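You operate a simulated robot arm through the tools that you are given. There is no shell and no other tool. Be economical: measure what you need, move in short steps, check, and stop when the job is done.

Carry out the task below with a simulated robot arm. There is one attempt and no reset: what you move stays moved.

TASK
Put the folded bag in the red bucket. Then put the flour box on the black thawing tray.
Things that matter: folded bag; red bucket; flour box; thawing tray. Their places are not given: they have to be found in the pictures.

It is judged by the outcome, as a careful person would: the job done as asked, and still so three seconds after it is handed in. It fails if anything else is knocked over, pushed out of place, dropped, spilled or broken.

THE ROBOT
A 7-joint arm with a two-finger parallel gripper, fixed in place. Base frame: the origin is at the foot of the arm, x ahead of it, y to its left, z up; the work surface is at about z = 0. Lengths are in mm, angles in rad, forces in N, time in s.
With the tool pointing down near the work surface it reaches from about 220 to 580 mm from the base axis. Its first joint turns from -1.152 to 1.152 rad. Payload 2.5 kg.
Tool frame: the origin (TCP) lies between the finger pads and is the grasp point; the fingertips stand 23 mm ahead of it; z points along the fingers, y is the line along which they close. The gripper opens to 94 mm. The fingers are 38 mm wide and 10 mm thick; the gripper's body (54 by 96 mm) begins 39 mm behind the TCP.
Orientation is told as [roll, pitch, yaw] about the base's x, y, z axes, in that order, counted from this pose: with the fingers straight down and closing along the base's y, the tool's x points along the base's -x, its y along +y and its z along -z.

THE INTERFACE
- The arm moves only by the tool step_arm. Its argument "motion" is a list that holds one entry, the list of rows, each a list of 7 numbers: the shift along the tool's x, y, z in mm, then the turn, a rotation vector about the tool's x, y, z in degrees, then the gripper command, from -1 (fully open) to 1 (shut), values between in proportion. In form: [[[tx, ty, tz, rx, ry, rz, hand], ...]]. A call has 1 to 12 rows; each row is the pose to reach, as a shift and turn from the pose commanded when the call began, along the tool's axes at that moment. A row lasts 0.2 s, in which the tool goes at most 50 mm and 0.15 rad; a call with a longer step from one row to the next is refused whole, and so is a gripper value outside its range. A pose out of reach is approached as far as the arm can. The call stops where the force on the tool passes 40 N (or 10 N more than at its start, if that is more) or the arm is blocked; 0.2 s more then pass. The fingers move at their own pace (about 108 mm/s each) and stop on an object; they squeeze with about 26 N. The grip force told is the motor's: it shows also when the fingers shut on nothing. Time passes only in rows, and 0.2 s behind the last, so rows that repeat a pose let the fingers close. It gives the time, the measured TCP pose, the force on the tool (base axes), the opening and the grip force at its end, in the units of the frame above (readings bear some noise), and new pictures: "views" is both (left out), scene, wrist or none.
- Cameras (640 x 400 px; columns grow to the right, rows downward): "scene" is fixed at [126.6, -410.3, 551]; the picture's right is [0.77, -0.63, 0.00], its down [-0.32, -0.40, -0.86] and it looks along [0.54, 0.66, -0.51] (base axes); focal length 214 px, centre (320, 200). "wrist" rides on the gripper at [-39, 0, -44] in the tool frame; the picture's right is [0.00, -1.00, 0.00], its down [0.97, 0.00, -0.24] and it looks along [0.24, 0.00, 0.97] (tool axes); focal length 218 px, centre (320, 200).
- probe_pixels(camera, pixels): for up to 12 pixels [column, row] of the newest picture of that camera ("zoom" is the newest enlarged one), the place [x, y, z] in the base frame of the surface seen there, good to about 3 mm. No time passes.
- enlarge(camera, box): a new picture of the part [left, top, right, bottom] of that camera's present view, enlarged. No time passes.
- job_done(): hands the job in; it is judged then, once.

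Work in short steps. Measure before you move; look again where a grasp or a placing could have gone wrong, and mend it. You have 80 turns and 120 pictures in all, the two below and enlarged ones among them. Open the gripper and draw the arm clear of the work before you hand the job in, unless the task says otherwise; then end with one line.

The tools are called after ">>>" as a command line: name --argument value ..., lists and objects as JSON in quotes. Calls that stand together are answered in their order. step_arm: Moves the arm, as the interface text tells. Its arguments: {"type":"object","properties":{"motion":{"type":"array"},"views":{"type":"string","enum":["both","scene","wrist","none"]}},"required":["motion"]} The other tools are called the same way: probe_pixels (camera, pixels) gives the place of the surface under pixels of a picture; enlarge (camera, box) takes an enlarged picture of a part of a camera's view; job_done () hands the job in.

At the start:

```text
t: 0.0
position: [315.9, -123.6, 546.8]
orientation: [-0.001, 0.001, 0.0]
wrist_force: [-0.4, 1.0, 1.0]
width: 94.1
finger_force: 0.0
```

scene: 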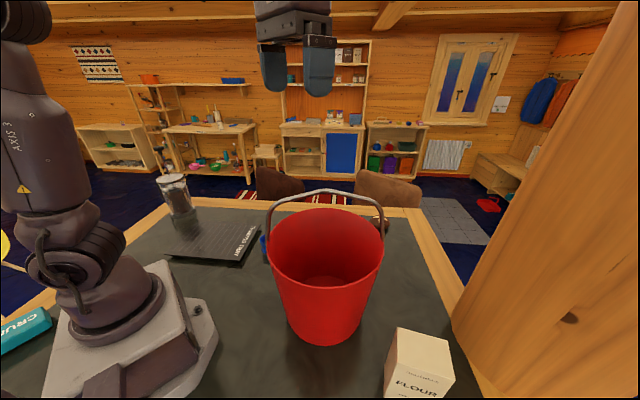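
wrist: 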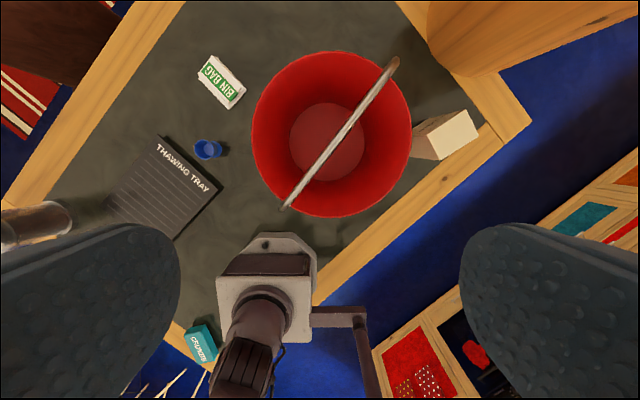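

The wrist view shows the bag at (222,82), bucket at (330,135), flour box at (445,135) and tray at (165,185). I probe them first.

>>> probe_pixels --camera "wrist" --pixels '[[222, 82], [211, 56], [246, 89], [226, 108], [198, 74], [330, 140], [253, 135], [411, 135], [330, 52], [330, 217], [392, 65], [283, 208]]'

>>> probe_pixels --camera "wrist" --pixels '[[465, 112], [478, 137], [440, 158], [427, 130], [415, 125], [160, 137], [221, 187], [110, 200], [165, 185], [208, 148], [200, 240], [338, 135]]'

>>> enlarge --camera "wrist" --box '[100, 30, 500, 280]'

>>> enlarge --camera "scene" --box '[140, 160, 480, 400]'

```text
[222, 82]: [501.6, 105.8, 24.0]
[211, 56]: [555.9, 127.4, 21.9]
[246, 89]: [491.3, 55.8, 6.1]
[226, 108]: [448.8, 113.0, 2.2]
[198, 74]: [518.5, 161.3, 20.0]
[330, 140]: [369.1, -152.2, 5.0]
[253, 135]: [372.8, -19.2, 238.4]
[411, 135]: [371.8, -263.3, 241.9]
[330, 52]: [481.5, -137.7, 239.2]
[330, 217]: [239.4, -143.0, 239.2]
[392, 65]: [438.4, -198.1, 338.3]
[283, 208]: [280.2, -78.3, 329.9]
```

```text
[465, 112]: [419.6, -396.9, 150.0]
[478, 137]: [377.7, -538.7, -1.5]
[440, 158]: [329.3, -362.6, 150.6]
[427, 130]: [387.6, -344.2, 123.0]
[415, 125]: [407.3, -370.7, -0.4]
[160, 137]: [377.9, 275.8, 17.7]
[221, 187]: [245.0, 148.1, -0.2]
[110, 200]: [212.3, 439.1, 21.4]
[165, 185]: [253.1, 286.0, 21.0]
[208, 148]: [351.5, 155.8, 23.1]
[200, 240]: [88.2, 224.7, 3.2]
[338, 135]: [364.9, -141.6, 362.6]
```

```text
1.60 times, centred on (300, 155) of wrist
```

zoom: 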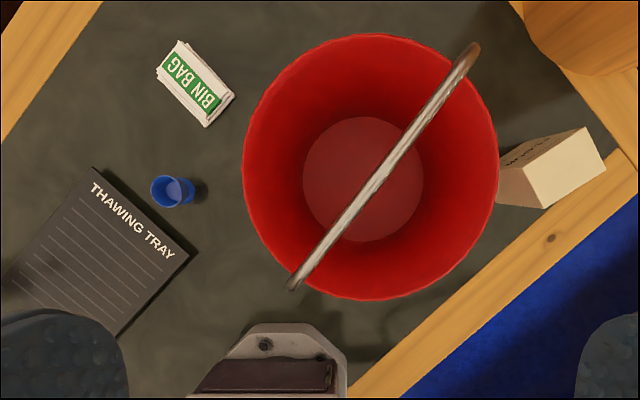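

```text
1.67 times, centred on (310, 280) of scene
```

zoom: 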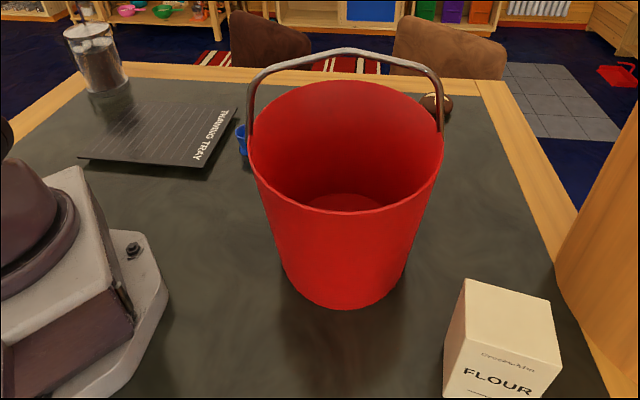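

Bag centre is about (502,108), top z≈23, with the short side along (-0.74,0.67). The bucket rim is at z≈240 and the handle peaks at z≈365. I move high over the bag with yaw about 47.5°, after probing the brown item and more flour box points.

>>> probe_pixels --camera "scene" --pixels '[[378, 222], [387, 222], [400, 328], [448, 339], [455, 380], [396, 366], [385, 395], [420, 345], [185, 258], [240, 262], [170, 200], [185, 180]]'

>>> step_arm --motion '[[[-26.6, 33.1, 16.7, 0, 0, -6.79, -1], [-53.2, 66.2, 33.4, 0, 0, -13.58, -1], [-79.8, 99.3, 50.1, 0, 0, -20.37, -1], [-106.4, 132.4, 66.8, 0, 0, -27.16, -1], [-133, 165.5, 83.5, 0, 0, -33.95, -1], [-159.6, 198.6, 100.2, 0, 0, -40.74, -1], [-186.2, 231.7, 116.9, 0, 0, -47.5, -1], [-186.2, 231.7, 116.9, 0, 0, -47.5, -1]]]'

```text
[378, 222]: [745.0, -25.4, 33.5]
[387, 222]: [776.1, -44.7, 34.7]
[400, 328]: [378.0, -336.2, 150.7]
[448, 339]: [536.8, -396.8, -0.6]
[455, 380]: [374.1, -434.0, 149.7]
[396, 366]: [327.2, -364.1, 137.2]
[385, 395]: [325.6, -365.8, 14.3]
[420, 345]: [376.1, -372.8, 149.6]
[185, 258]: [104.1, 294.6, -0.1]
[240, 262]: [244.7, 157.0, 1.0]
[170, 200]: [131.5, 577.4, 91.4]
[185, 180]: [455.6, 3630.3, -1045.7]
```

```text
t: 1.8
position: [503.1, 108.1, 429.1]
orientation: [-0.001, 0.0, 0.831]
wrist_force: [0.4, 0.3, -0.2]
width: 93.9
finger_force: 0.0
```

scene: 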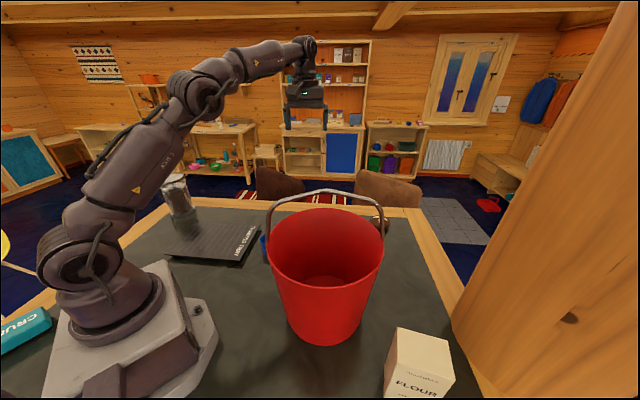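
wrist: 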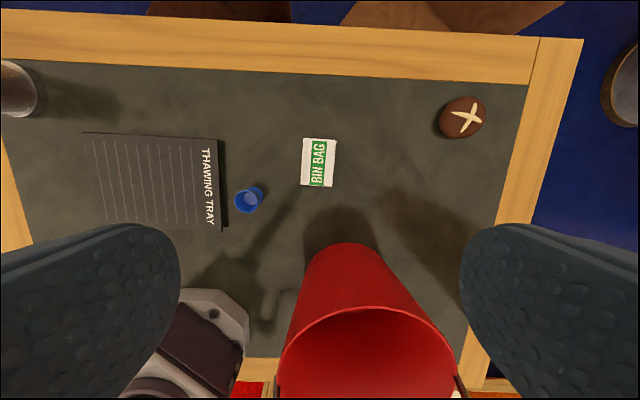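

The bag is now nearly aligned at (318,162). I probe it, and the tray, cup and jar while they're visible.

>>> probe_pixels --camera "wrist" --pixels '[[304, 141], [334, 142], [332, 184], [303, 182], [318, 162], [88, 137], [215, 142], [219, 226], [108, 226], [238, 200], [250, 190], [15, 85]]'

>>> enlarge --camera "wrist" --box '[240, 110, 400, 210]'

```text
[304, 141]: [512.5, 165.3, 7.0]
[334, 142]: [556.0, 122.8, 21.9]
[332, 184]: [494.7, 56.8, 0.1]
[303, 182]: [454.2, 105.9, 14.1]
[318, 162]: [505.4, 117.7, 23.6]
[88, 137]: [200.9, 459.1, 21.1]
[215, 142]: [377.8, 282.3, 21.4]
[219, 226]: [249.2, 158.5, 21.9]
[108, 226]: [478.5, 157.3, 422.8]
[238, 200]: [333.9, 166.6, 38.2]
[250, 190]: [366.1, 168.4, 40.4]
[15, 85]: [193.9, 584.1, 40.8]
```

```text
4.00 times, centred on (320, 160) of wrist
```

zoom: 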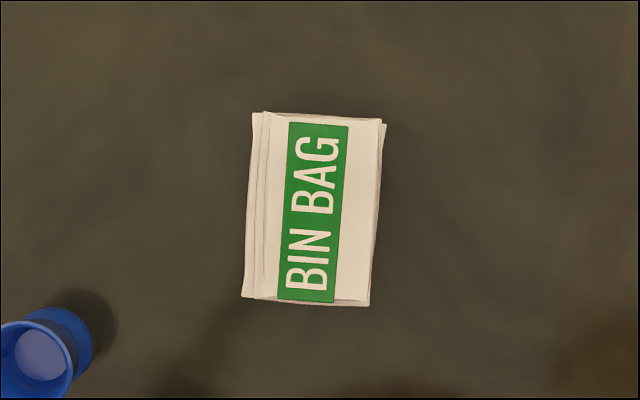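

Bag centre is about (504,112), needing a 3.5° turn correction. I descend to z≈115 and look.

>>> step_arm --motion '[[[-4.5, 0.8, 45, 0, 0, 3.5, -1], [-4.5, 0.8, 90, 0, 0, 3.5, -1], [-4.5, 0.8, 135, 0, 0, 3.5, -1], [-4.5, 0.8, 180, 0, 0, 3.5, -1], [-4.5, 0.8, 225, 0, 0, 3.5, -1], [-4.5, 0.8, 270, 0, 0, 3.5, -1], [-4.5, 0.8, 315, 0, 0, 3.5, -1], [-4.5, 0.8, 315, 0, 0, 3.5, -1]]]'

```text
t: 3.6
position: [504.2, 110.3, 115.2]
orientation: [-0.001, 0.0, 0.769]
wrist_force: [0.6, -0.7, 0.5]
width: 94.1
finger_force: 0.0
```

scene: 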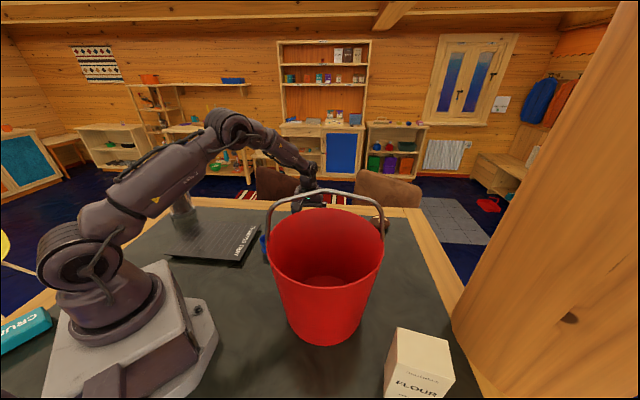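
wrist: 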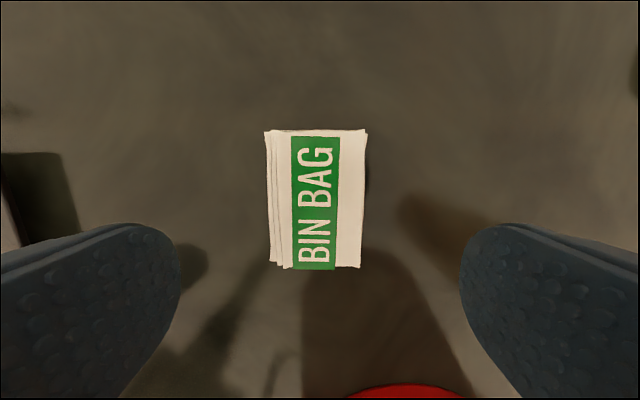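

Bag is centred and aligned between the fingers. I descend to z≈26 and close.

>>> step_arm --motion '[[[0, 0, 40, 0, 0, 0, -1], [0, 0, 75, 0, 0, 0, -1], [0, 0, 88, 0, 0, 0, -1], [0, 0, 88, 0, 0, 0, -1], [0, 0, 88, 0, 0, 0, 0.3], [0, 0, 88, 0, 0, 0, 1], [0, 0, 88, 0, 0, 0, 1], [0, 0, 88, 0, 0, 0, 1]]]'

```text
t: 5.4
position: [504.2, 110.9, 25.9]
orientation: [-0.001, 0.003, 0.769]
wrist_force: [0.4, 0.4, 0.4]
width: 68.9
finger_force: 25.5
```

scene: 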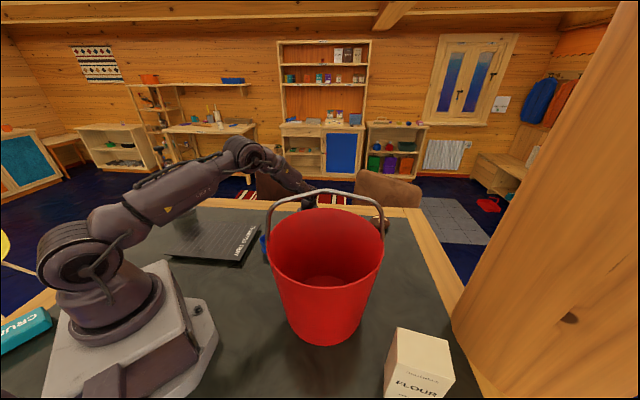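
wrist: 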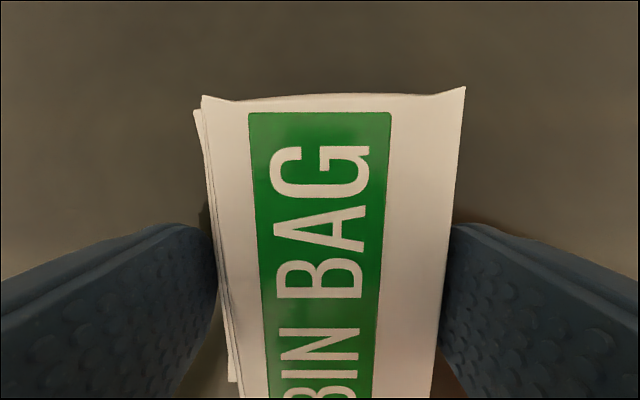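

The bag is gripped at 69 mm width. I lift straight up to z≈335 and check.

>>> step_arm --motion '[[[0, 0, -20, 0, 0, 0, 1], [0, 0, -60, 0, 0, 0, 1], [0, 0, -105, 0, 0, 0, 1], [0, 0, -150, 0, 0, 0, 1], [0, 0, -195, 0, 0, 0, 1], [0, 0, -240, 0, 0, -4, 1], [0, 0, -280, 0, 0, -9, 1], [0, 0, -310, 0, 0, -9, 1], [0, 0, -310, 0, 0, -9, 1]]]'

```text
t: 7.4
position: [504.3, 110.7, 336.2]
orientation: [0.0, 0.0, 0.925]
wrist_force: [0.0, 0.8, -0.3]
width: 68.6
finger_force: 26.5
```

scene: 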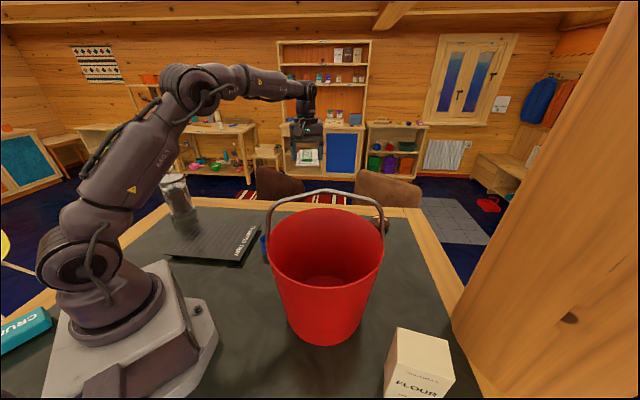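
wrist: 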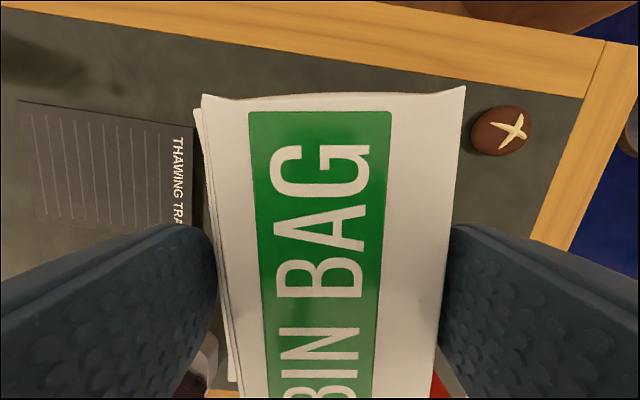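

Bag held firmly. I move toward the far half of the bucket opening, stopping short to look.

>>> step_arm --motion '[[[40, -7, 0, 0, 0, 0, 1], [80, -14, 0, 0, 0, 0, 1], [120, -21, 0, 0, 0, 0, 1], [160, -29, 0, 0, 0, 0, 1], [195, -36, 0, 0, 0, 0, 1], [205, -38.7, 0, 0, 0, 0, 1], [205, -38.7, 0, 0, 0, 0, 1]]]'

```text
t: 9.0
position: [414.3, -76.1, 338.4]
orientation: [0.0, -0.001, 0.925]
wrist_force: [-0.1, 0.0, 1.2]
width: 68.7
finger_force: 25.9
```

scene: 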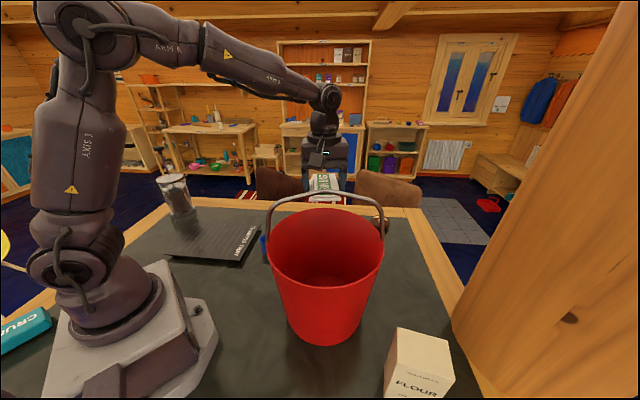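
wrist: 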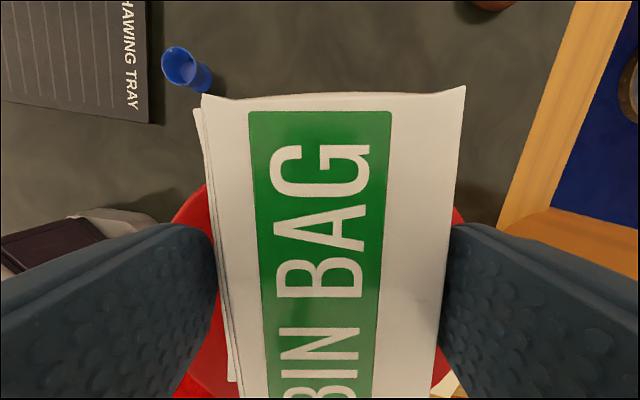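

I measure the rim, handle and the bag's near edge in the scene view before going in.

>>> probe_pixels --camera "scene" --pixels '[[325, 192], [300, 195], [350, 195], [269, 225], [383, 225], [325, 209], [290, 216], [362, 216], [324, 284], [323, 185], [270, 245], [381, 245]]'

>>> enlarge --camera "scene" --box '[240, 130, 400, 230]'

```text
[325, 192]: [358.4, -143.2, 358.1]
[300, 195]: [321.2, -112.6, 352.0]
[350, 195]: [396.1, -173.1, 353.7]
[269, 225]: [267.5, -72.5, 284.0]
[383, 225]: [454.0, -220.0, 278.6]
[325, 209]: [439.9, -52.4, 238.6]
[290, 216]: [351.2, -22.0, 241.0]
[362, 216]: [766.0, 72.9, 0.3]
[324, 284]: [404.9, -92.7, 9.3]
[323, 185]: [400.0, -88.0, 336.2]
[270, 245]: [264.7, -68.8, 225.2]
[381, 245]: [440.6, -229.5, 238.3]
```

```text
4.00 times, centred on (320, 180) of scene
```

zoom: 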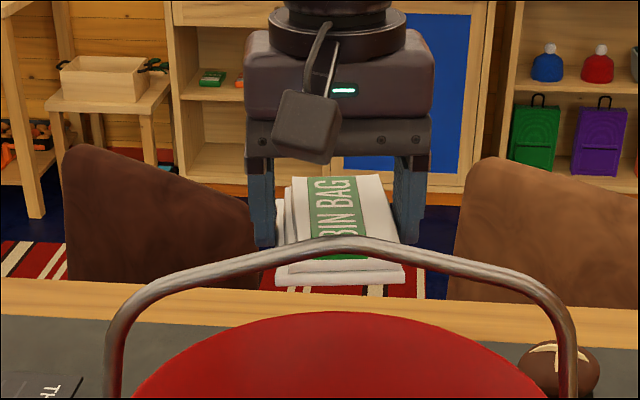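

A box-like part on the gripper faces the handle; I check where it is.

>>> probe_pixels --camera "zoom" --pixels '[[300, 118], [325, 158], [335, 120], [325, 50], [390, 85], [275, 145], [335, 260], [335, 278], [290, 270], [400, 272], [352, 185], [320, 215]]'

```text
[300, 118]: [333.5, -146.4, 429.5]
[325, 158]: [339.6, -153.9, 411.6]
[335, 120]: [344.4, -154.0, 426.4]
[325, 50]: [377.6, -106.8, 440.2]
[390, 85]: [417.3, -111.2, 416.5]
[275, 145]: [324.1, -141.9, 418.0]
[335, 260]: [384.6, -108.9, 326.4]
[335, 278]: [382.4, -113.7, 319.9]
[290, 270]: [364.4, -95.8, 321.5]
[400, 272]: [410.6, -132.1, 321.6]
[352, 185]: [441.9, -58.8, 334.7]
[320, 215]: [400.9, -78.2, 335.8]
```

The box part sits ~105 mm out along tool +x at TCP+70 mm, so descending in this orientation would foul the handle. I rotate the hand 90° in place (bag clear of the handle) to swing the part aside.

>>> step_arm --motion '[[[0, 0, 0, 0, 0, 8.2, 1], [0, 0, 0, 0, 0, 16.4, 1], [0, 0, 0, 0, 0, 24.6, 1], [0, 0, 0, 0, 0, 32.8, 1], [0, 0, 0, 0, 0, 41, 1], [0, 0, 0, 0, 0, 49.2, 1], [0, 0, 0, 0, 0, 57.4, 1], [0, 0, 0, 0, 0, 65.6, 1], [0, 0, 0, 0, 0, 73.8, 1], [0, 0, 0, 0, 0, 82, 1], [0, 0, 0, 0, 0, 90, 1], [0, 0, 0, 0, 0, 90, 1]]]'

>>> enlarge --camera "scene" --box '[224, 60, 416, 180]'

```text
t: 11.6
position: [413.1, -76.4, 337.1]
orientation: [0.0, 0.001, -0.647]
wrist_force: [0.5, -0.4, -0.3]
width: 69.0
finger_force: 25.7
```

scene: 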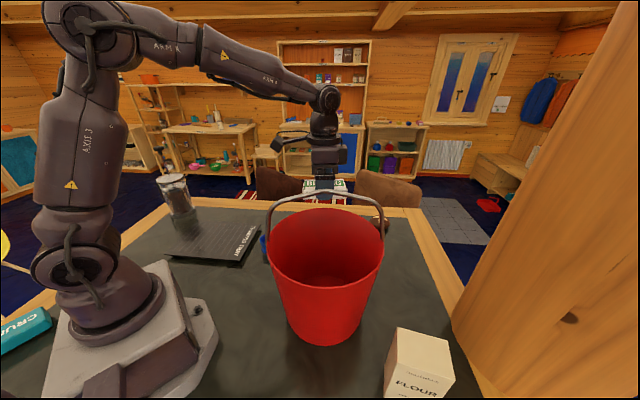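
wrist: 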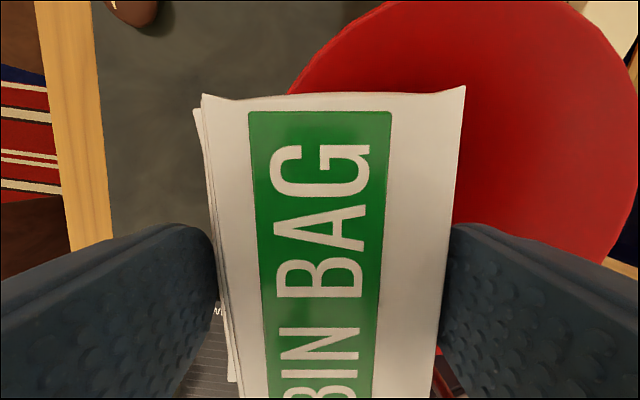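

```text
3.33 times, centred on (320, 120) of scene
```

zoom: 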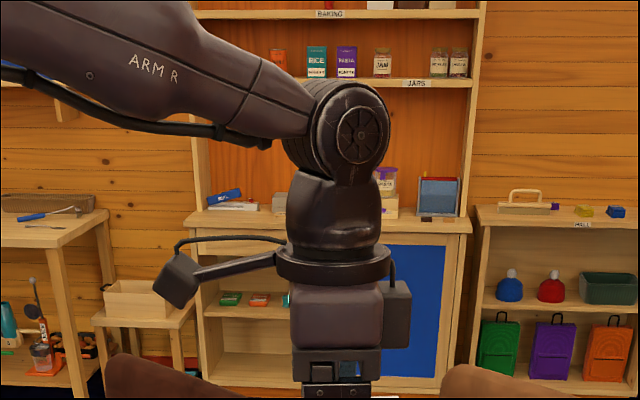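

The part now points left, parallel to the handle, clear. I shift to 61 mm off the handle plane at about (397,-94), lower to z≈237, then look.

>>> step_arm --motion '[[[2.4, -24.2, 0, 0, 0, 0, 1], [2.4, -24.2, 25, 0, 0, 0, 1], [2.4, -24.2, 50, 0, 0, 0, 1], [2.4, -24.2, 75, 0, 0, 0, 1], [2.4, -24.2, 90, 0, 0, 0, 1], [2.4, -24.2, 100, 0, 0, 0, 1], [2.4, -24.2, 100, 0, 0, 0, 1]]]'

>>> enlarge --camera "scene" --box '[224, 130, 416, 250]'

```text
t: 13.3
position: [397.7, -94.6, 240.1]
orientation: [0.008, -0.01, -0.645]
wrist_force: [-2.8, 0.1, 6.6]
width: 68.7
finger_force: 25.3
stopped in row 7: the force on the tool passed its limit (the readings are from after the stop); the commanded pose is now the measured one
```

scene: 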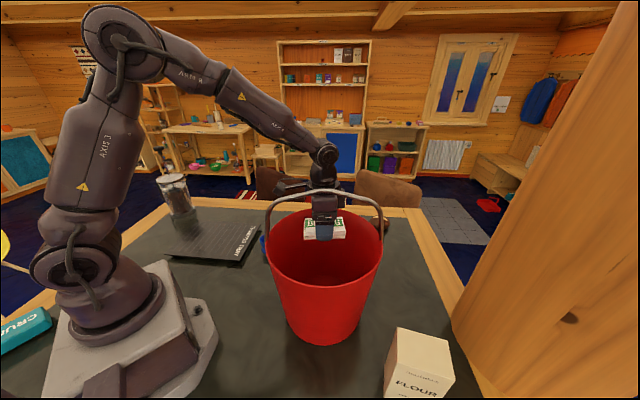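
wrist: 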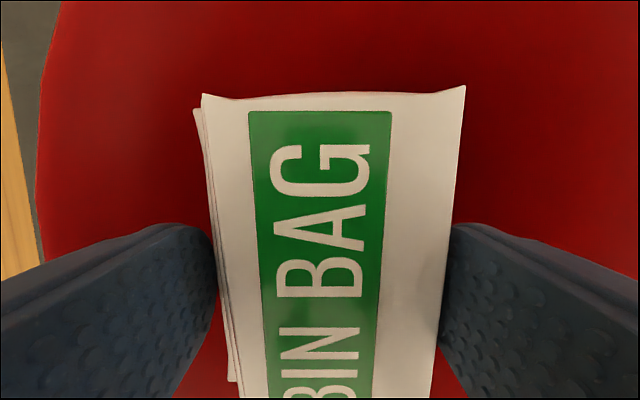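

```text
3.33 times, centred on (320, 190) of scene
```

zoom: 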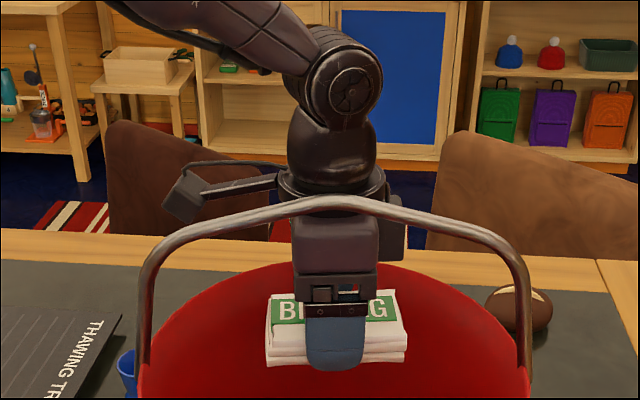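

A light contact stopped the descent (the flange probably touched the handle). I back up 20 mm and release gently with partial opening.

>>> step_arm --motion '[[[0, 0, -10, 0, 0, 0, 1], [0, 2, -20, 0, 0, 0, 1], [0, 2, -20, 0, 0, 0, 1]]]' --views "scene"

>>> probe_pixels --camera "scene" --pixels '[[300, 195], [350, 195], [325, 192], [269, 225], [383, 225], [290, 216], [324, 284], [381, 245]]'

```text
t: 14.1
position: [398.0, -91.7, 261.7]
orientation: [0.007, -0.006, -0.644]
wrist_force: [0.1, 0.4, 0.0]
width: 68.6
finger_force: 26.2
```

scene: 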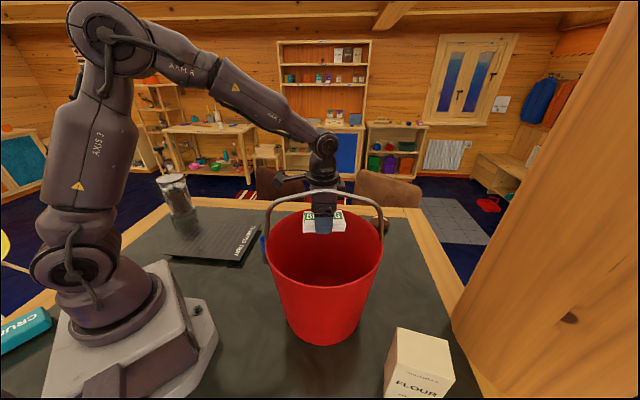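

```text
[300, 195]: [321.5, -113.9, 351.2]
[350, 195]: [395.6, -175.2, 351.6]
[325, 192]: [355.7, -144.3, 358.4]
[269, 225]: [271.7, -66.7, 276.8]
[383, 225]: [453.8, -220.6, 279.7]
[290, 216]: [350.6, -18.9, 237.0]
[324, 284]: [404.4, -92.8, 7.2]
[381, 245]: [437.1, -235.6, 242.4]
```

Bucket essentially unmoved and force is zero. Releasing.

>>> step_arm --motion '[[[0, 0, 0, 0, 0, 0, -0.7], [0, 0, 0, 0, 0, 0, -0.7], [0, 0, 0, 0, 0, 0, -0.7], [0, 0, -40, 0, 0, 0, -0.7], [0, 0, -85, 0, 0, 0, -0.7], [0, 0, -130, 0, 0, 0, -0.7], [0, 0, -175, 0, 0, 0, -0.7], [0, 0, -175, 0, 0, 0, -0.7]]]'

```text
t: 15.9
position: [396.2, -89.6, 437.4]
orientation: [0.008, -0.005, -0.643]
wrist_force: [0.5, 0.1, 1.0]
width: 79.9
finger_force: 0.1
```

scene: 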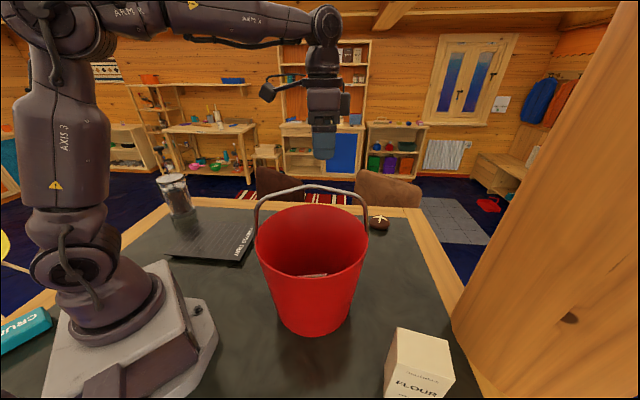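
wrist: 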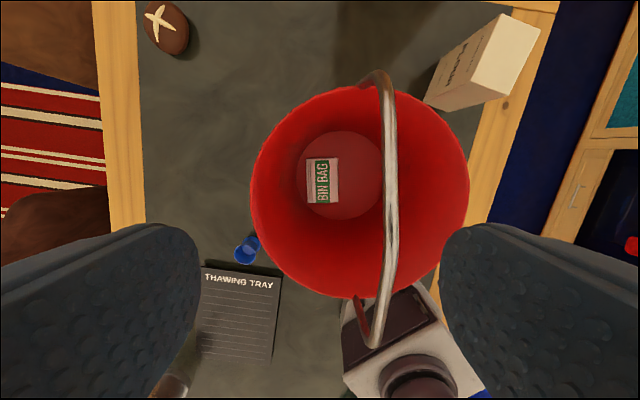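

The bag lies flat in the bucket, but the bucket has shifted somewhat. I measure by how much.

>>> probe_pixels --camera "wrist" --pixels '[[252, 185], [468, 185], [350, 88], [345, 297], [390, 180], [380, 75], [370, 340], [322, 180], [247, 250]]'

>>> enlarge --camera "scene" --box '[224, 130, 416, 250]'

>>> probe_pixels --camera "scene" --pixels '[[310, 187], [285, 192], [335, 190], [257, 225], [367, 222], [312, 205], [311, 280], [258, 240], [366, 240]]'

```text
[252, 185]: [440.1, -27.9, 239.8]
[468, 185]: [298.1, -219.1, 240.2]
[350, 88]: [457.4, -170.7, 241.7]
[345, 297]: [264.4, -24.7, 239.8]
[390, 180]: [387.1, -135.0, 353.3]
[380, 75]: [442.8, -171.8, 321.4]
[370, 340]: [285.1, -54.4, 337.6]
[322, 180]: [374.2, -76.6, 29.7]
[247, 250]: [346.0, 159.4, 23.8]
```

```text
3.33 times, centred on (320, 190) of scene
```

zoom: 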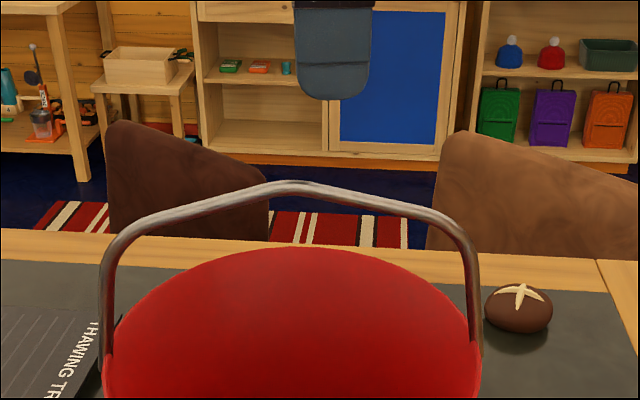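

```text
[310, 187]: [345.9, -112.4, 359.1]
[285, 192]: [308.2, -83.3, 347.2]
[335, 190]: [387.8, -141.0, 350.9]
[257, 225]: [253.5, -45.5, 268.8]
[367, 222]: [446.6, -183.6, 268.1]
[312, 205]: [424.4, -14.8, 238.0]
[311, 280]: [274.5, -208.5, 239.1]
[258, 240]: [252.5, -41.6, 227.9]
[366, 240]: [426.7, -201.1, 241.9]
```

The bag lies at (374,-77) inside the upright bucket, which slid about 30 mm, still upright and clear of other things, so I leave it rather than risk tipping it. Now the flour box, around (500,60) in the wrist view.

>>> enlarge --camera "wrist" --box '[400, 0, 592, 120]'

>>> enlarge --camera "scene" --box '[340, 300, 500, 400]'

>>> probe_pixels --camera "zoom" --pixels '[[240, 117], [420, 150], [450, 305], [230, 270], [330, 190], [235, 125], [412, 155], [442, 300], [237, 263]]'

```text
3.33 times, centred on (496, 60) of wrist
```

zoom: 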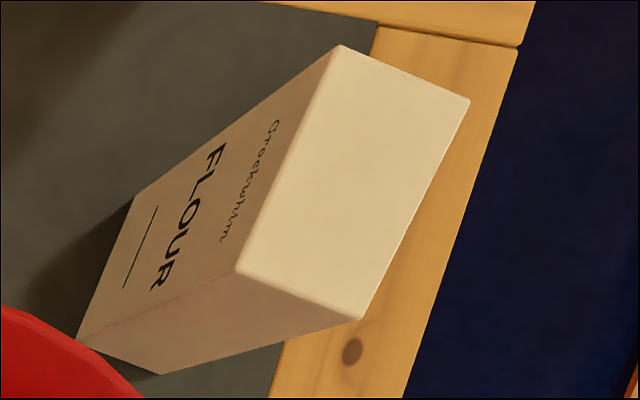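

```text
4.00 times, centred on (420, 350) of scene
```

zoom: 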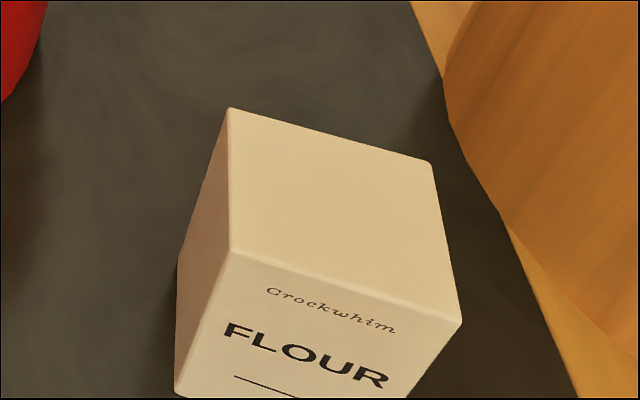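

```text
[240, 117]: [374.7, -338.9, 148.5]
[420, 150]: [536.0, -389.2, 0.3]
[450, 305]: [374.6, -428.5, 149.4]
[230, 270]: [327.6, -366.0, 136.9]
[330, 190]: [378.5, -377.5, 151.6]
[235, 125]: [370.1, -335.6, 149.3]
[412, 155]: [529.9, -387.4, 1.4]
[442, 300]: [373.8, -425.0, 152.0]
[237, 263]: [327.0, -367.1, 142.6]
```

Flour box: centre (374,-384), 55×83×150 mm, short side along (0.83,0.55), so yaw ≈ -0.985. Tray centre ≈ (225,309). I move over the box, staying high above the bucket handle.

>>> step_arm --motion '[[[-22.7, -35.5, 0, 0.1, 0, 2.8, -1], [-45.4, -71, 0, 0.2, 0, 5.6, -1], [-68.1, -106.5, 0, 0.3, 0, 8.4, -1], [-90.7, -142, 0, 0.4, 0, 11.2, -1], [-113.4, -177.4, 0, 0.5, 0, 14, -1], [-136.1, -212.9, 10, 0.54, 0, 16.8, -1], [-158.8, -248.4, 35, 0.54, 0, 19.6, -1], [-158.8, -248.4, 60, 0.54, 0, 19.6, -1], [-158.8, -248.4, 60, 0.54, 0, 19.6, -1]]]'

>>> probe_pixels --camera "scene" --pixels '[[455, 300], [470, 200], [500, 380], [460, 325], [520, 300]]'

```text
t: 17.9
position: [375.7, -388.9, 375.8]
orientation: [0.001, -0.007, -0.988]
wrist_force: [-0.8, -0.3, -0.3]
width: 94.1
finger_force: 0.1
```

scene: 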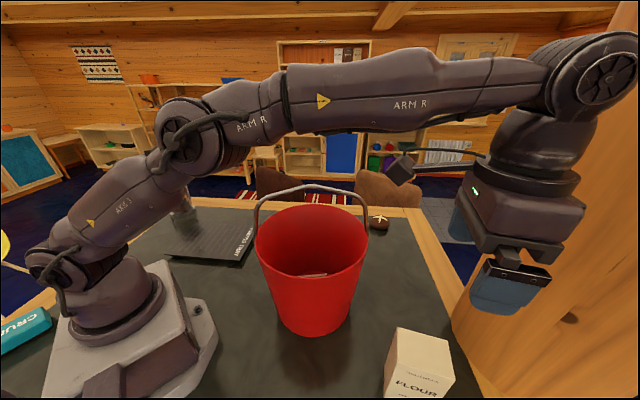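
wrist: 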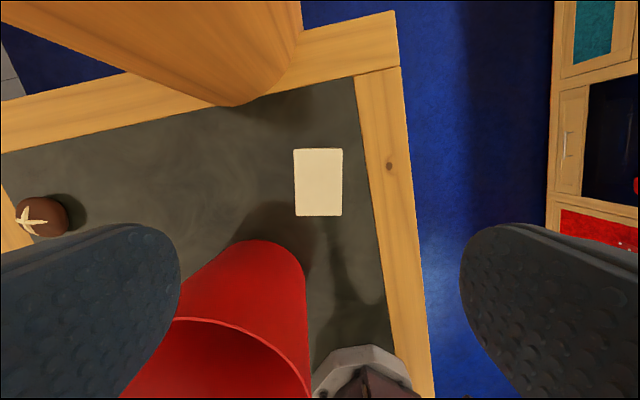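

```text
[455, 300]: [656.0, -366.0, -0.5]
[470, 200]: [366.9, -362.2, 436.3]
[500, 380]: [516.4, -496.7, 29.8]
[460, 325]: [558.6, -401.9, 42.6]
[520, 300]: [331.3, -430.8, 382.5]
```

Post is well clear. I check the box top's corners at (294,149)–(342,215) to refine alignment.

>>> probe_pixels --camera "wrist" --pixels '[[296, 152], [340, 151], [340, 213], [298, 214], [318, 182]]'

>>> enlarge --camera "wrist" --box '[240, 130, 400, 230]'

```text
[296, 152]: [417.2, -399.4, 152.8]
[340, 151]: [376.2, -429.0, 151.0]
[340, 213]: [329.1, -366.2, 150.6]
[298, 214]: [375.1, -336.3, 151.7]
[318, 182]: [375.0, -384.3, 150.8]
```

```text
4.00 times, centred on (320, 180) of wrist
```

zoom: 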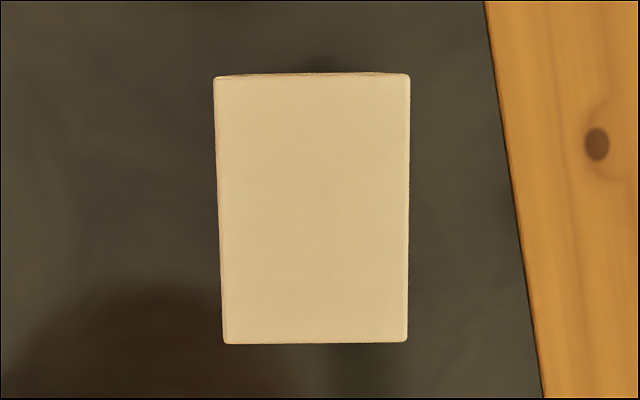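

Alignment good; offset is ~6 mm. I descend to z≈122 and close on the box.

>>> step_arm --motion '[[[5.7, 2.3, 40, 0, 0, -0.5, -1], [5.7, 2.3, 80, 0, 0, -0.5, -1], [5.7, 2.3, 120, 0, 0, -0.5, -1], [5.7, 2.3, 160, 0, 0, -0.5, -1], [5.7, 2.3, 195, 0, 0, -0.5, -1], [5.7, 2.3, 225, 0, 0, -0.5, -1], [5.7, 2.3, 254, 0, 0, -0.5, -1], [5.7, 2.3, 254, 0, 0, -0.5, -1]]]'

```text
t: 19.7
position: [375.9, -380.2, 121.9]
orientation: [0.0, -0.005, -0.978]
wrist_force: [-0.5, 0.3, 0.4]
width: 93.8
finger_force: 0.2
```

scene: 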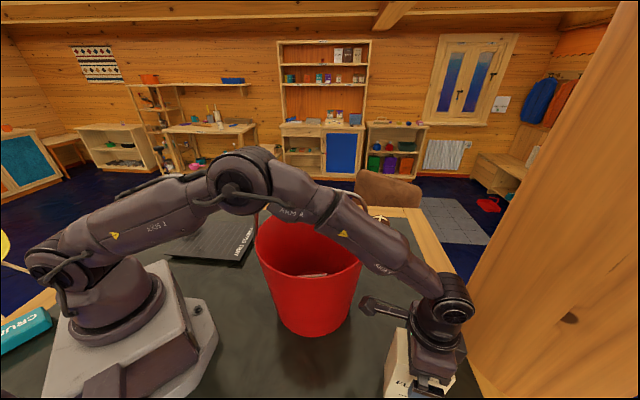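
wrist: 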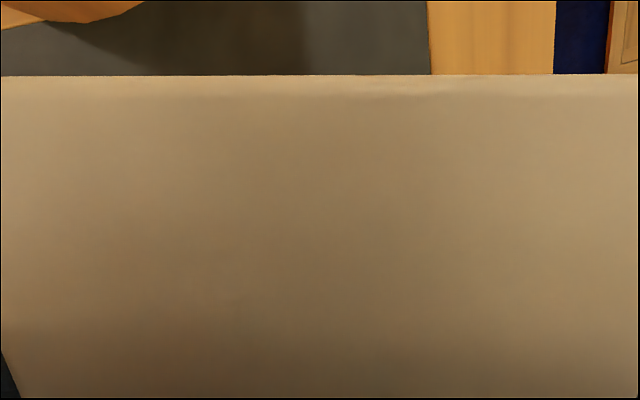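

No contact. Close gradually and lift slightly, checking the grip.

>>> step_arm --motion '[[[0, 0, 0, 0, 0, 0, -0.4], [0, 0, 0, 0, 0, 0, 0], [0, 0, 0, 0, 0, 0, 1], [0, 0, 0, 0, 0, 0, 1], [0, 0, 0, 0, 0, 0, 1], [0, 0, -10, 0, 0, 0, 1], [0, 0, -30, 0, 0, 0, 1], [0, 0, -50, 0, 0, 0, 1], [0, 0, -50, 0, 0, 0, 1]]]' --views "scene"

```text
t: 21.7
position: [376.2, -380.8, 172.3]
orientation: [0.0, -0.006, -0.978]
wrist_force: [0.1, -0.4, -4.6]
width: 59.9
finger_force: 25.9
```

scene: 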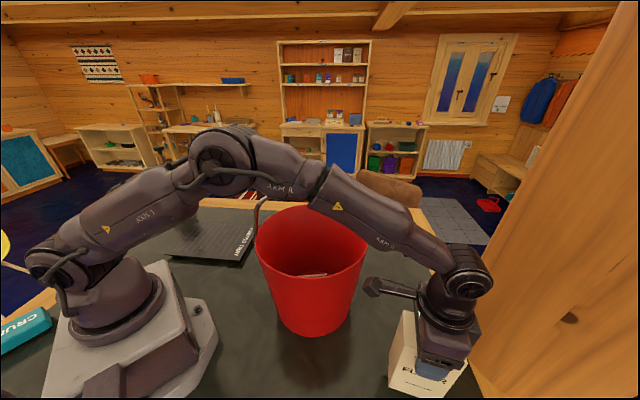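

Box is held (≈0.5 kg). I lift to z≈370, then go up and inward to about (300,-305,520).

>>> step_arm --motion '[[[0, 0, -40, 0, 0, 0, 1], [0, 0, -80, 0, 0, 0, 1], [0, 0, -120, 0, 0, 0, 1], [0, 0, -160, 0, 0, 0, 1], [0, 0, -200, 0, 0, 0, 1], [21, -4, -230, 0, 0, 0, 1], [42, -8, -260, 0, 0, 0, 1], [63, -13, -290, 0, 0, 0, 1], [84, -17, -320, 0, 0, 0, 1], [104.7, -21, -350, 0, 0, 0, 1], [104.7, -21, -350, 0, 0, 0, 1]]]' --views "scene"

```text
t: 24.1
position: [295.6, -303.7, 521.9]
orientation: [0.002, -0.005, -0.977]
wrist_force: [0.5, 0.5, -6.2]
width: 59.8
finger_force: 25.9
```

scene: 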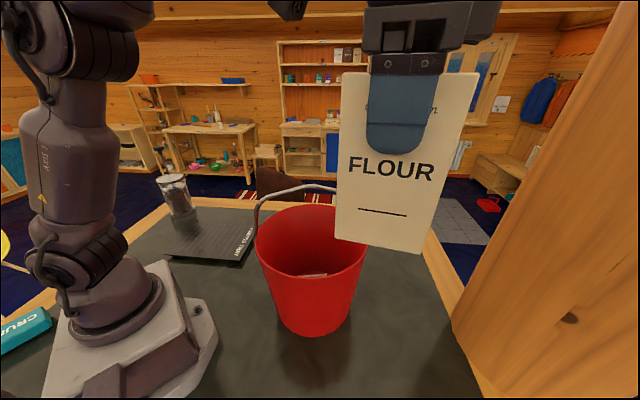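

Bottom of the box is at z≈400, above the handle (362). I carry it across to (376,0) while turning toward tray alignment.

>>> step_arm --motion '[[[29.6, 33.8, -2, 0, 0, -7.29, 1], [59.2, 67.6, -4, 0, 0, -14.57, 1], [88.8, 101.4, -6, 0, 0, -21.86, 1], [118.4, 135.1, -8, 0, 0, -29.14, 1], [148, 168.9, -8, 0, 0, -36.43, 1], [177.6, 202.7, -8, 0, 0, -43.7, 1], [207.2, 236.5, -8, 0, 0, -51, 1], [207.2, 236.5, -8, 0, 0, -51, 1]]]' --views "scene"

```text
t: 25.9
position: [378.1, -0.7, 525.5]
orientation: [-0.005, -0.001, -0.086]
wrist_force: [0.1, -0.4, -5.9]
width: 59.8
finger_force: 26.2
```

scene: 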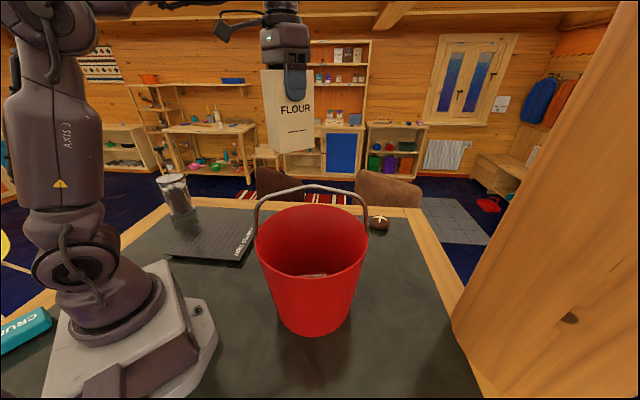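

Clear of the handle. Next: over the tray at (228,306), yaw 0.785, lowering to z≈350.

>>> step_arm --motion '[[[22, 36.6, 0, 0, 0, -6.24, 1], [44, 73.2, 0, 0, 0, -12.48, 1], [66, 109.8, 0, 0, 0, -18.7, 1], [88, 146.4, 0, 0, 0, -24.95, 1], [110, 183, 0, 0, 0, -31.2, 1], [132, 219.7, 0, 0, 0, -37.4, 1], [154, 256.3, 0, 0, 0, -43.7, 1], [175.8, 292.9, 0, 0, 0, -49.9, 1], [175.8, 292.9, 45, 0, 0, -49.9, 1], [175.8, 292.9, 90, 0, 0, -49.9, 1], [175.8, 292.9, 135, 0, 0, -49.9, 1], [175.8, 292.9, 175, 0, 0, -49.9, 1]]]'

```text
t: 28.5
position: [227.7, 308.0, 348.6]
orientation: [-0.005, 0.0, 0.785]
wrist_force: [-0.9, -0.7, -5.1]
width: 59.9
finger_force: 26.0
```

scene: 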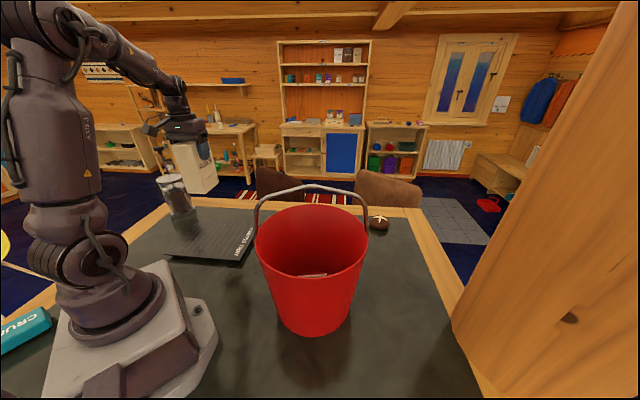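
wrist: 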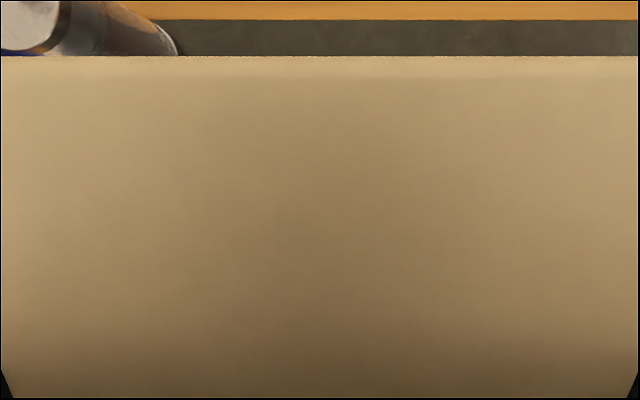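

I lower to z≈150 (box bottom ~7 mm above the tray at z≈21).

>>> step_arm --motion '[[[0, 0, 40, 0, 0, 0, 1], [0, 0, 80, 0, 0, 0, 1], [0, 0, 120, 0, 0, 0, 1], [0, 0, 155, 0, 0, 0, 1], [0, 0, 180, 0, 0, 0, 1], [0, 0, 195, 0, 0, 0, 1], [0, 0, 198, 0, 0, 0, 1]]]' --views "none"

>>> enlarge --camera "scene" --box '[120, 120, 312, 280]'

```text
t: 30.1
position: [229.4, 305.1, 152.3]
orientation: [-0.005, 0.002, 0.784]
wrist_force: [-0.1, -0.3, -6.2]
width: 59.4
finger_force: 25.8
```

```text
2.50 times, centred on (216, 200) of scene
```

zoom: 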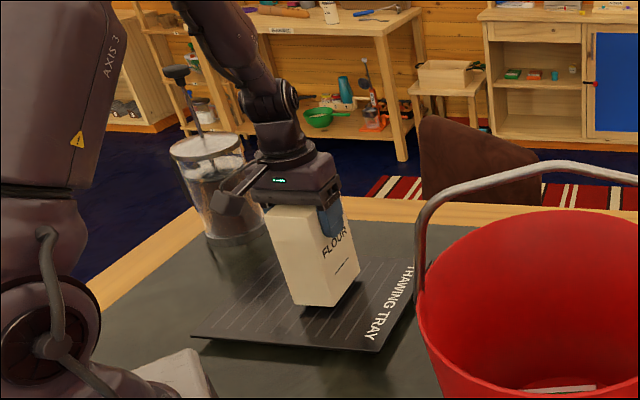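

Box is over the tray. I lower the last ~9 mm in small steps and check the force.

>>> step_arm --motion '[[[0, 0, 3, 0, 0, 0, 1], [0, 0, 6, 0, 0, 0, 1], [0, 0, 8, 0, 0, 0, 1], [0, 0, 8.5, 0, 0, 0, 1]]]' --views "none"

>>> enlarge --camera "scene" --box '[150, 180, 278, 270]'

```text
t: 31.1
position: [229.4, 305.2, 142.0]
orientation: [-0.005, 0.002, 0.784]
wrist_force: [-0.8, 0.6, -5.5]
width: 60.2
finger_force: 25.6
```

```text
4.44 times, centred on (214, 225) of scene
```

zoom: 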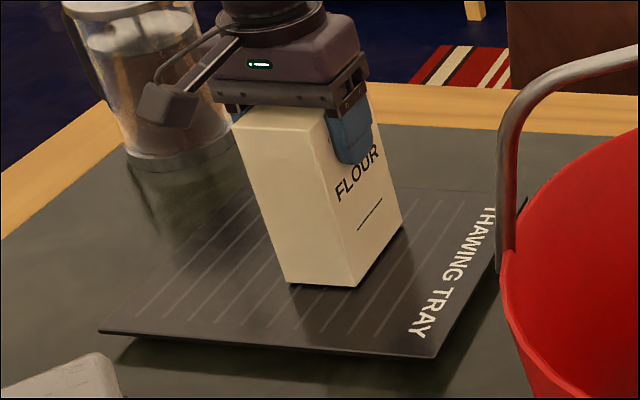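

Still carrying full weight (-5.5 N). A few mm more in 1 mm steps.

>>> step_arm --motion '[[[0, 0, 1, 0, 0, 0, 1], [0, 0, 2, 0, 0, 0, 1], [0, 0, 3, 0, 0, 0, 1]]]' --views "none"

```text
t: 31.9
position: [228.5, 304.7, 142.1]
orientation: [-0.006, 0.002, 0.784]
wrist_force: [-2.7, -4.9, 9.1]
width: 59.9
finger_force: 26.1
```

Contact made (+9 N). I back off 1 mm, open, then rise straight up.

>>> step_arm --motion '[[[0, 0, -1.5, 0, 0, 0, 1], [0, 0, -1.5, 0, 0, 0, 0], [0, 0, -1.5, 0, 0, 0, -0.5], [0, 0, -1.5, 0, 0, 0, -0.9], [0, 0, -1.5, 0, 0, 0, -0.9], [0, 0, -1.5, 0, 0, 0, -0.9]]]'

```text
t: 33.3
position: [228.9, 304.1, 142.9]
orientation: [-0.006, 0.003, 0.785]
wrist_force: [0.5, -0.4, 0.1]
width: 89.0
finger_force: 0.0
```

scene: 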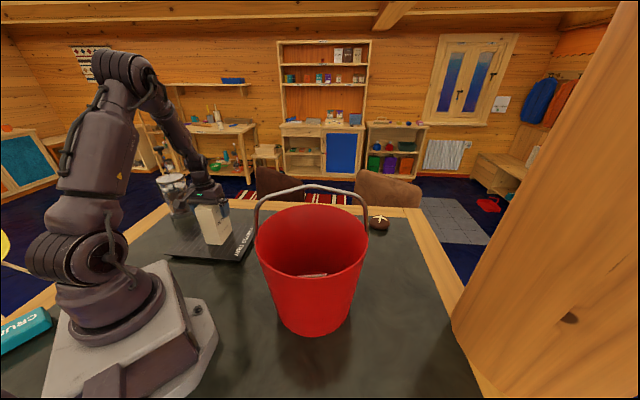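
wrist: 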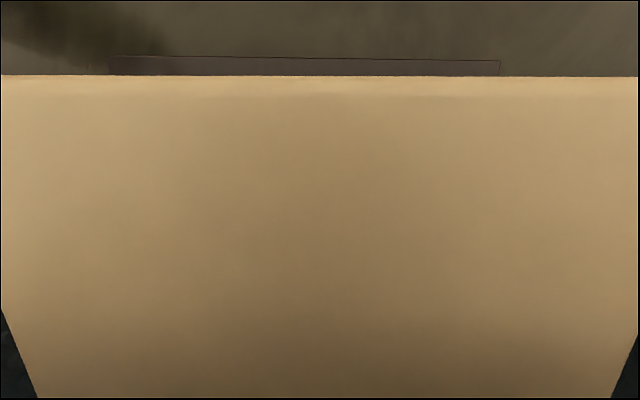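

Released with zero force. I rise straight up.

>>> step_arm --motion '[[[0, 0, -15, 0, 0, 0, -0.9], [0, 0, -40, 0, 0, 0, -0.9], [0, 0, -80, 0, 0, 0, -0.9], [0, 0, -120, 0, 0, 0, -1], [0, 0, -165, 0, 0, 0, -1], [0, 0, -210, 0, 0, 0, -1], [0, 0, -255, 0, 0, 0, -1], [0, 0, -300, 0, 0, 0, -1], [0, 0, -300, 0, 0, 0, -1]]]'

>>> enlarge --camera "scene" --box '[150, 160, 400, 340]'

```text
t: 35.3
position: [228.9, 305.9, 444.2]
orientation: [-0.004, 0.001, 0.785]
wrist_force: [-0.3, -0.5, -0.4]
width: 93.8
finger_force: 0.0
```

scene: 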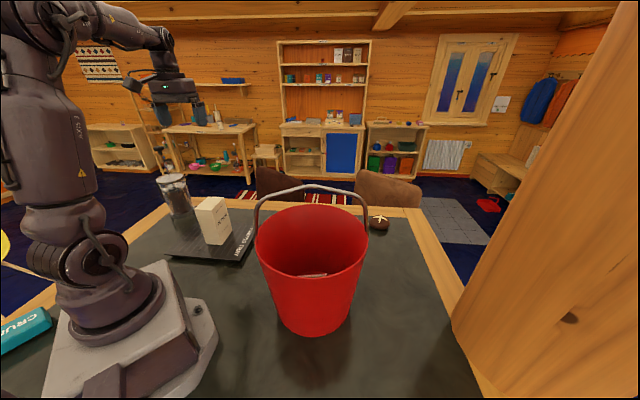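
wrist: 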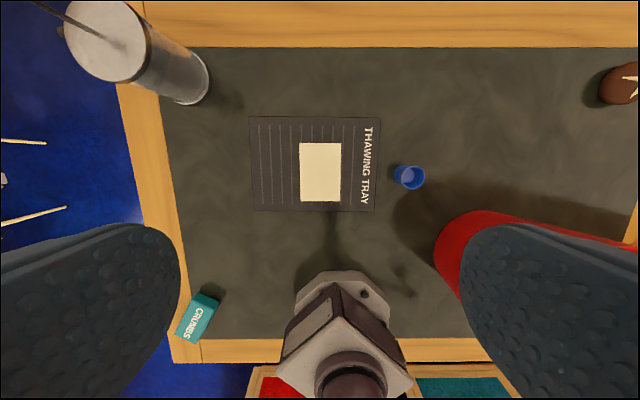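

```text
2.22 times, centred on (275, 250) of scene
```

zoom: 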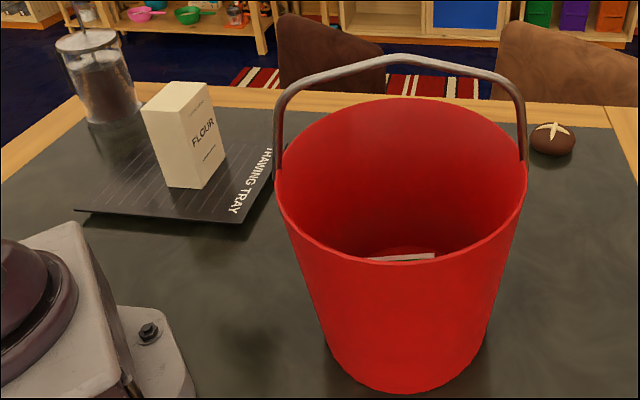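

The flour box stands on the tray, the bag is in the upright bucket, and the arm is clear with the gripper open, so I hand it in.

>>> job_done

```text
The job is handed in.
```

The folded bag is in the red bucket and the flour box stands on the thawing tray; the bucket slid about 30 mm while I was releasing the bag, stayed upright and touched nothing else, and I left it there.
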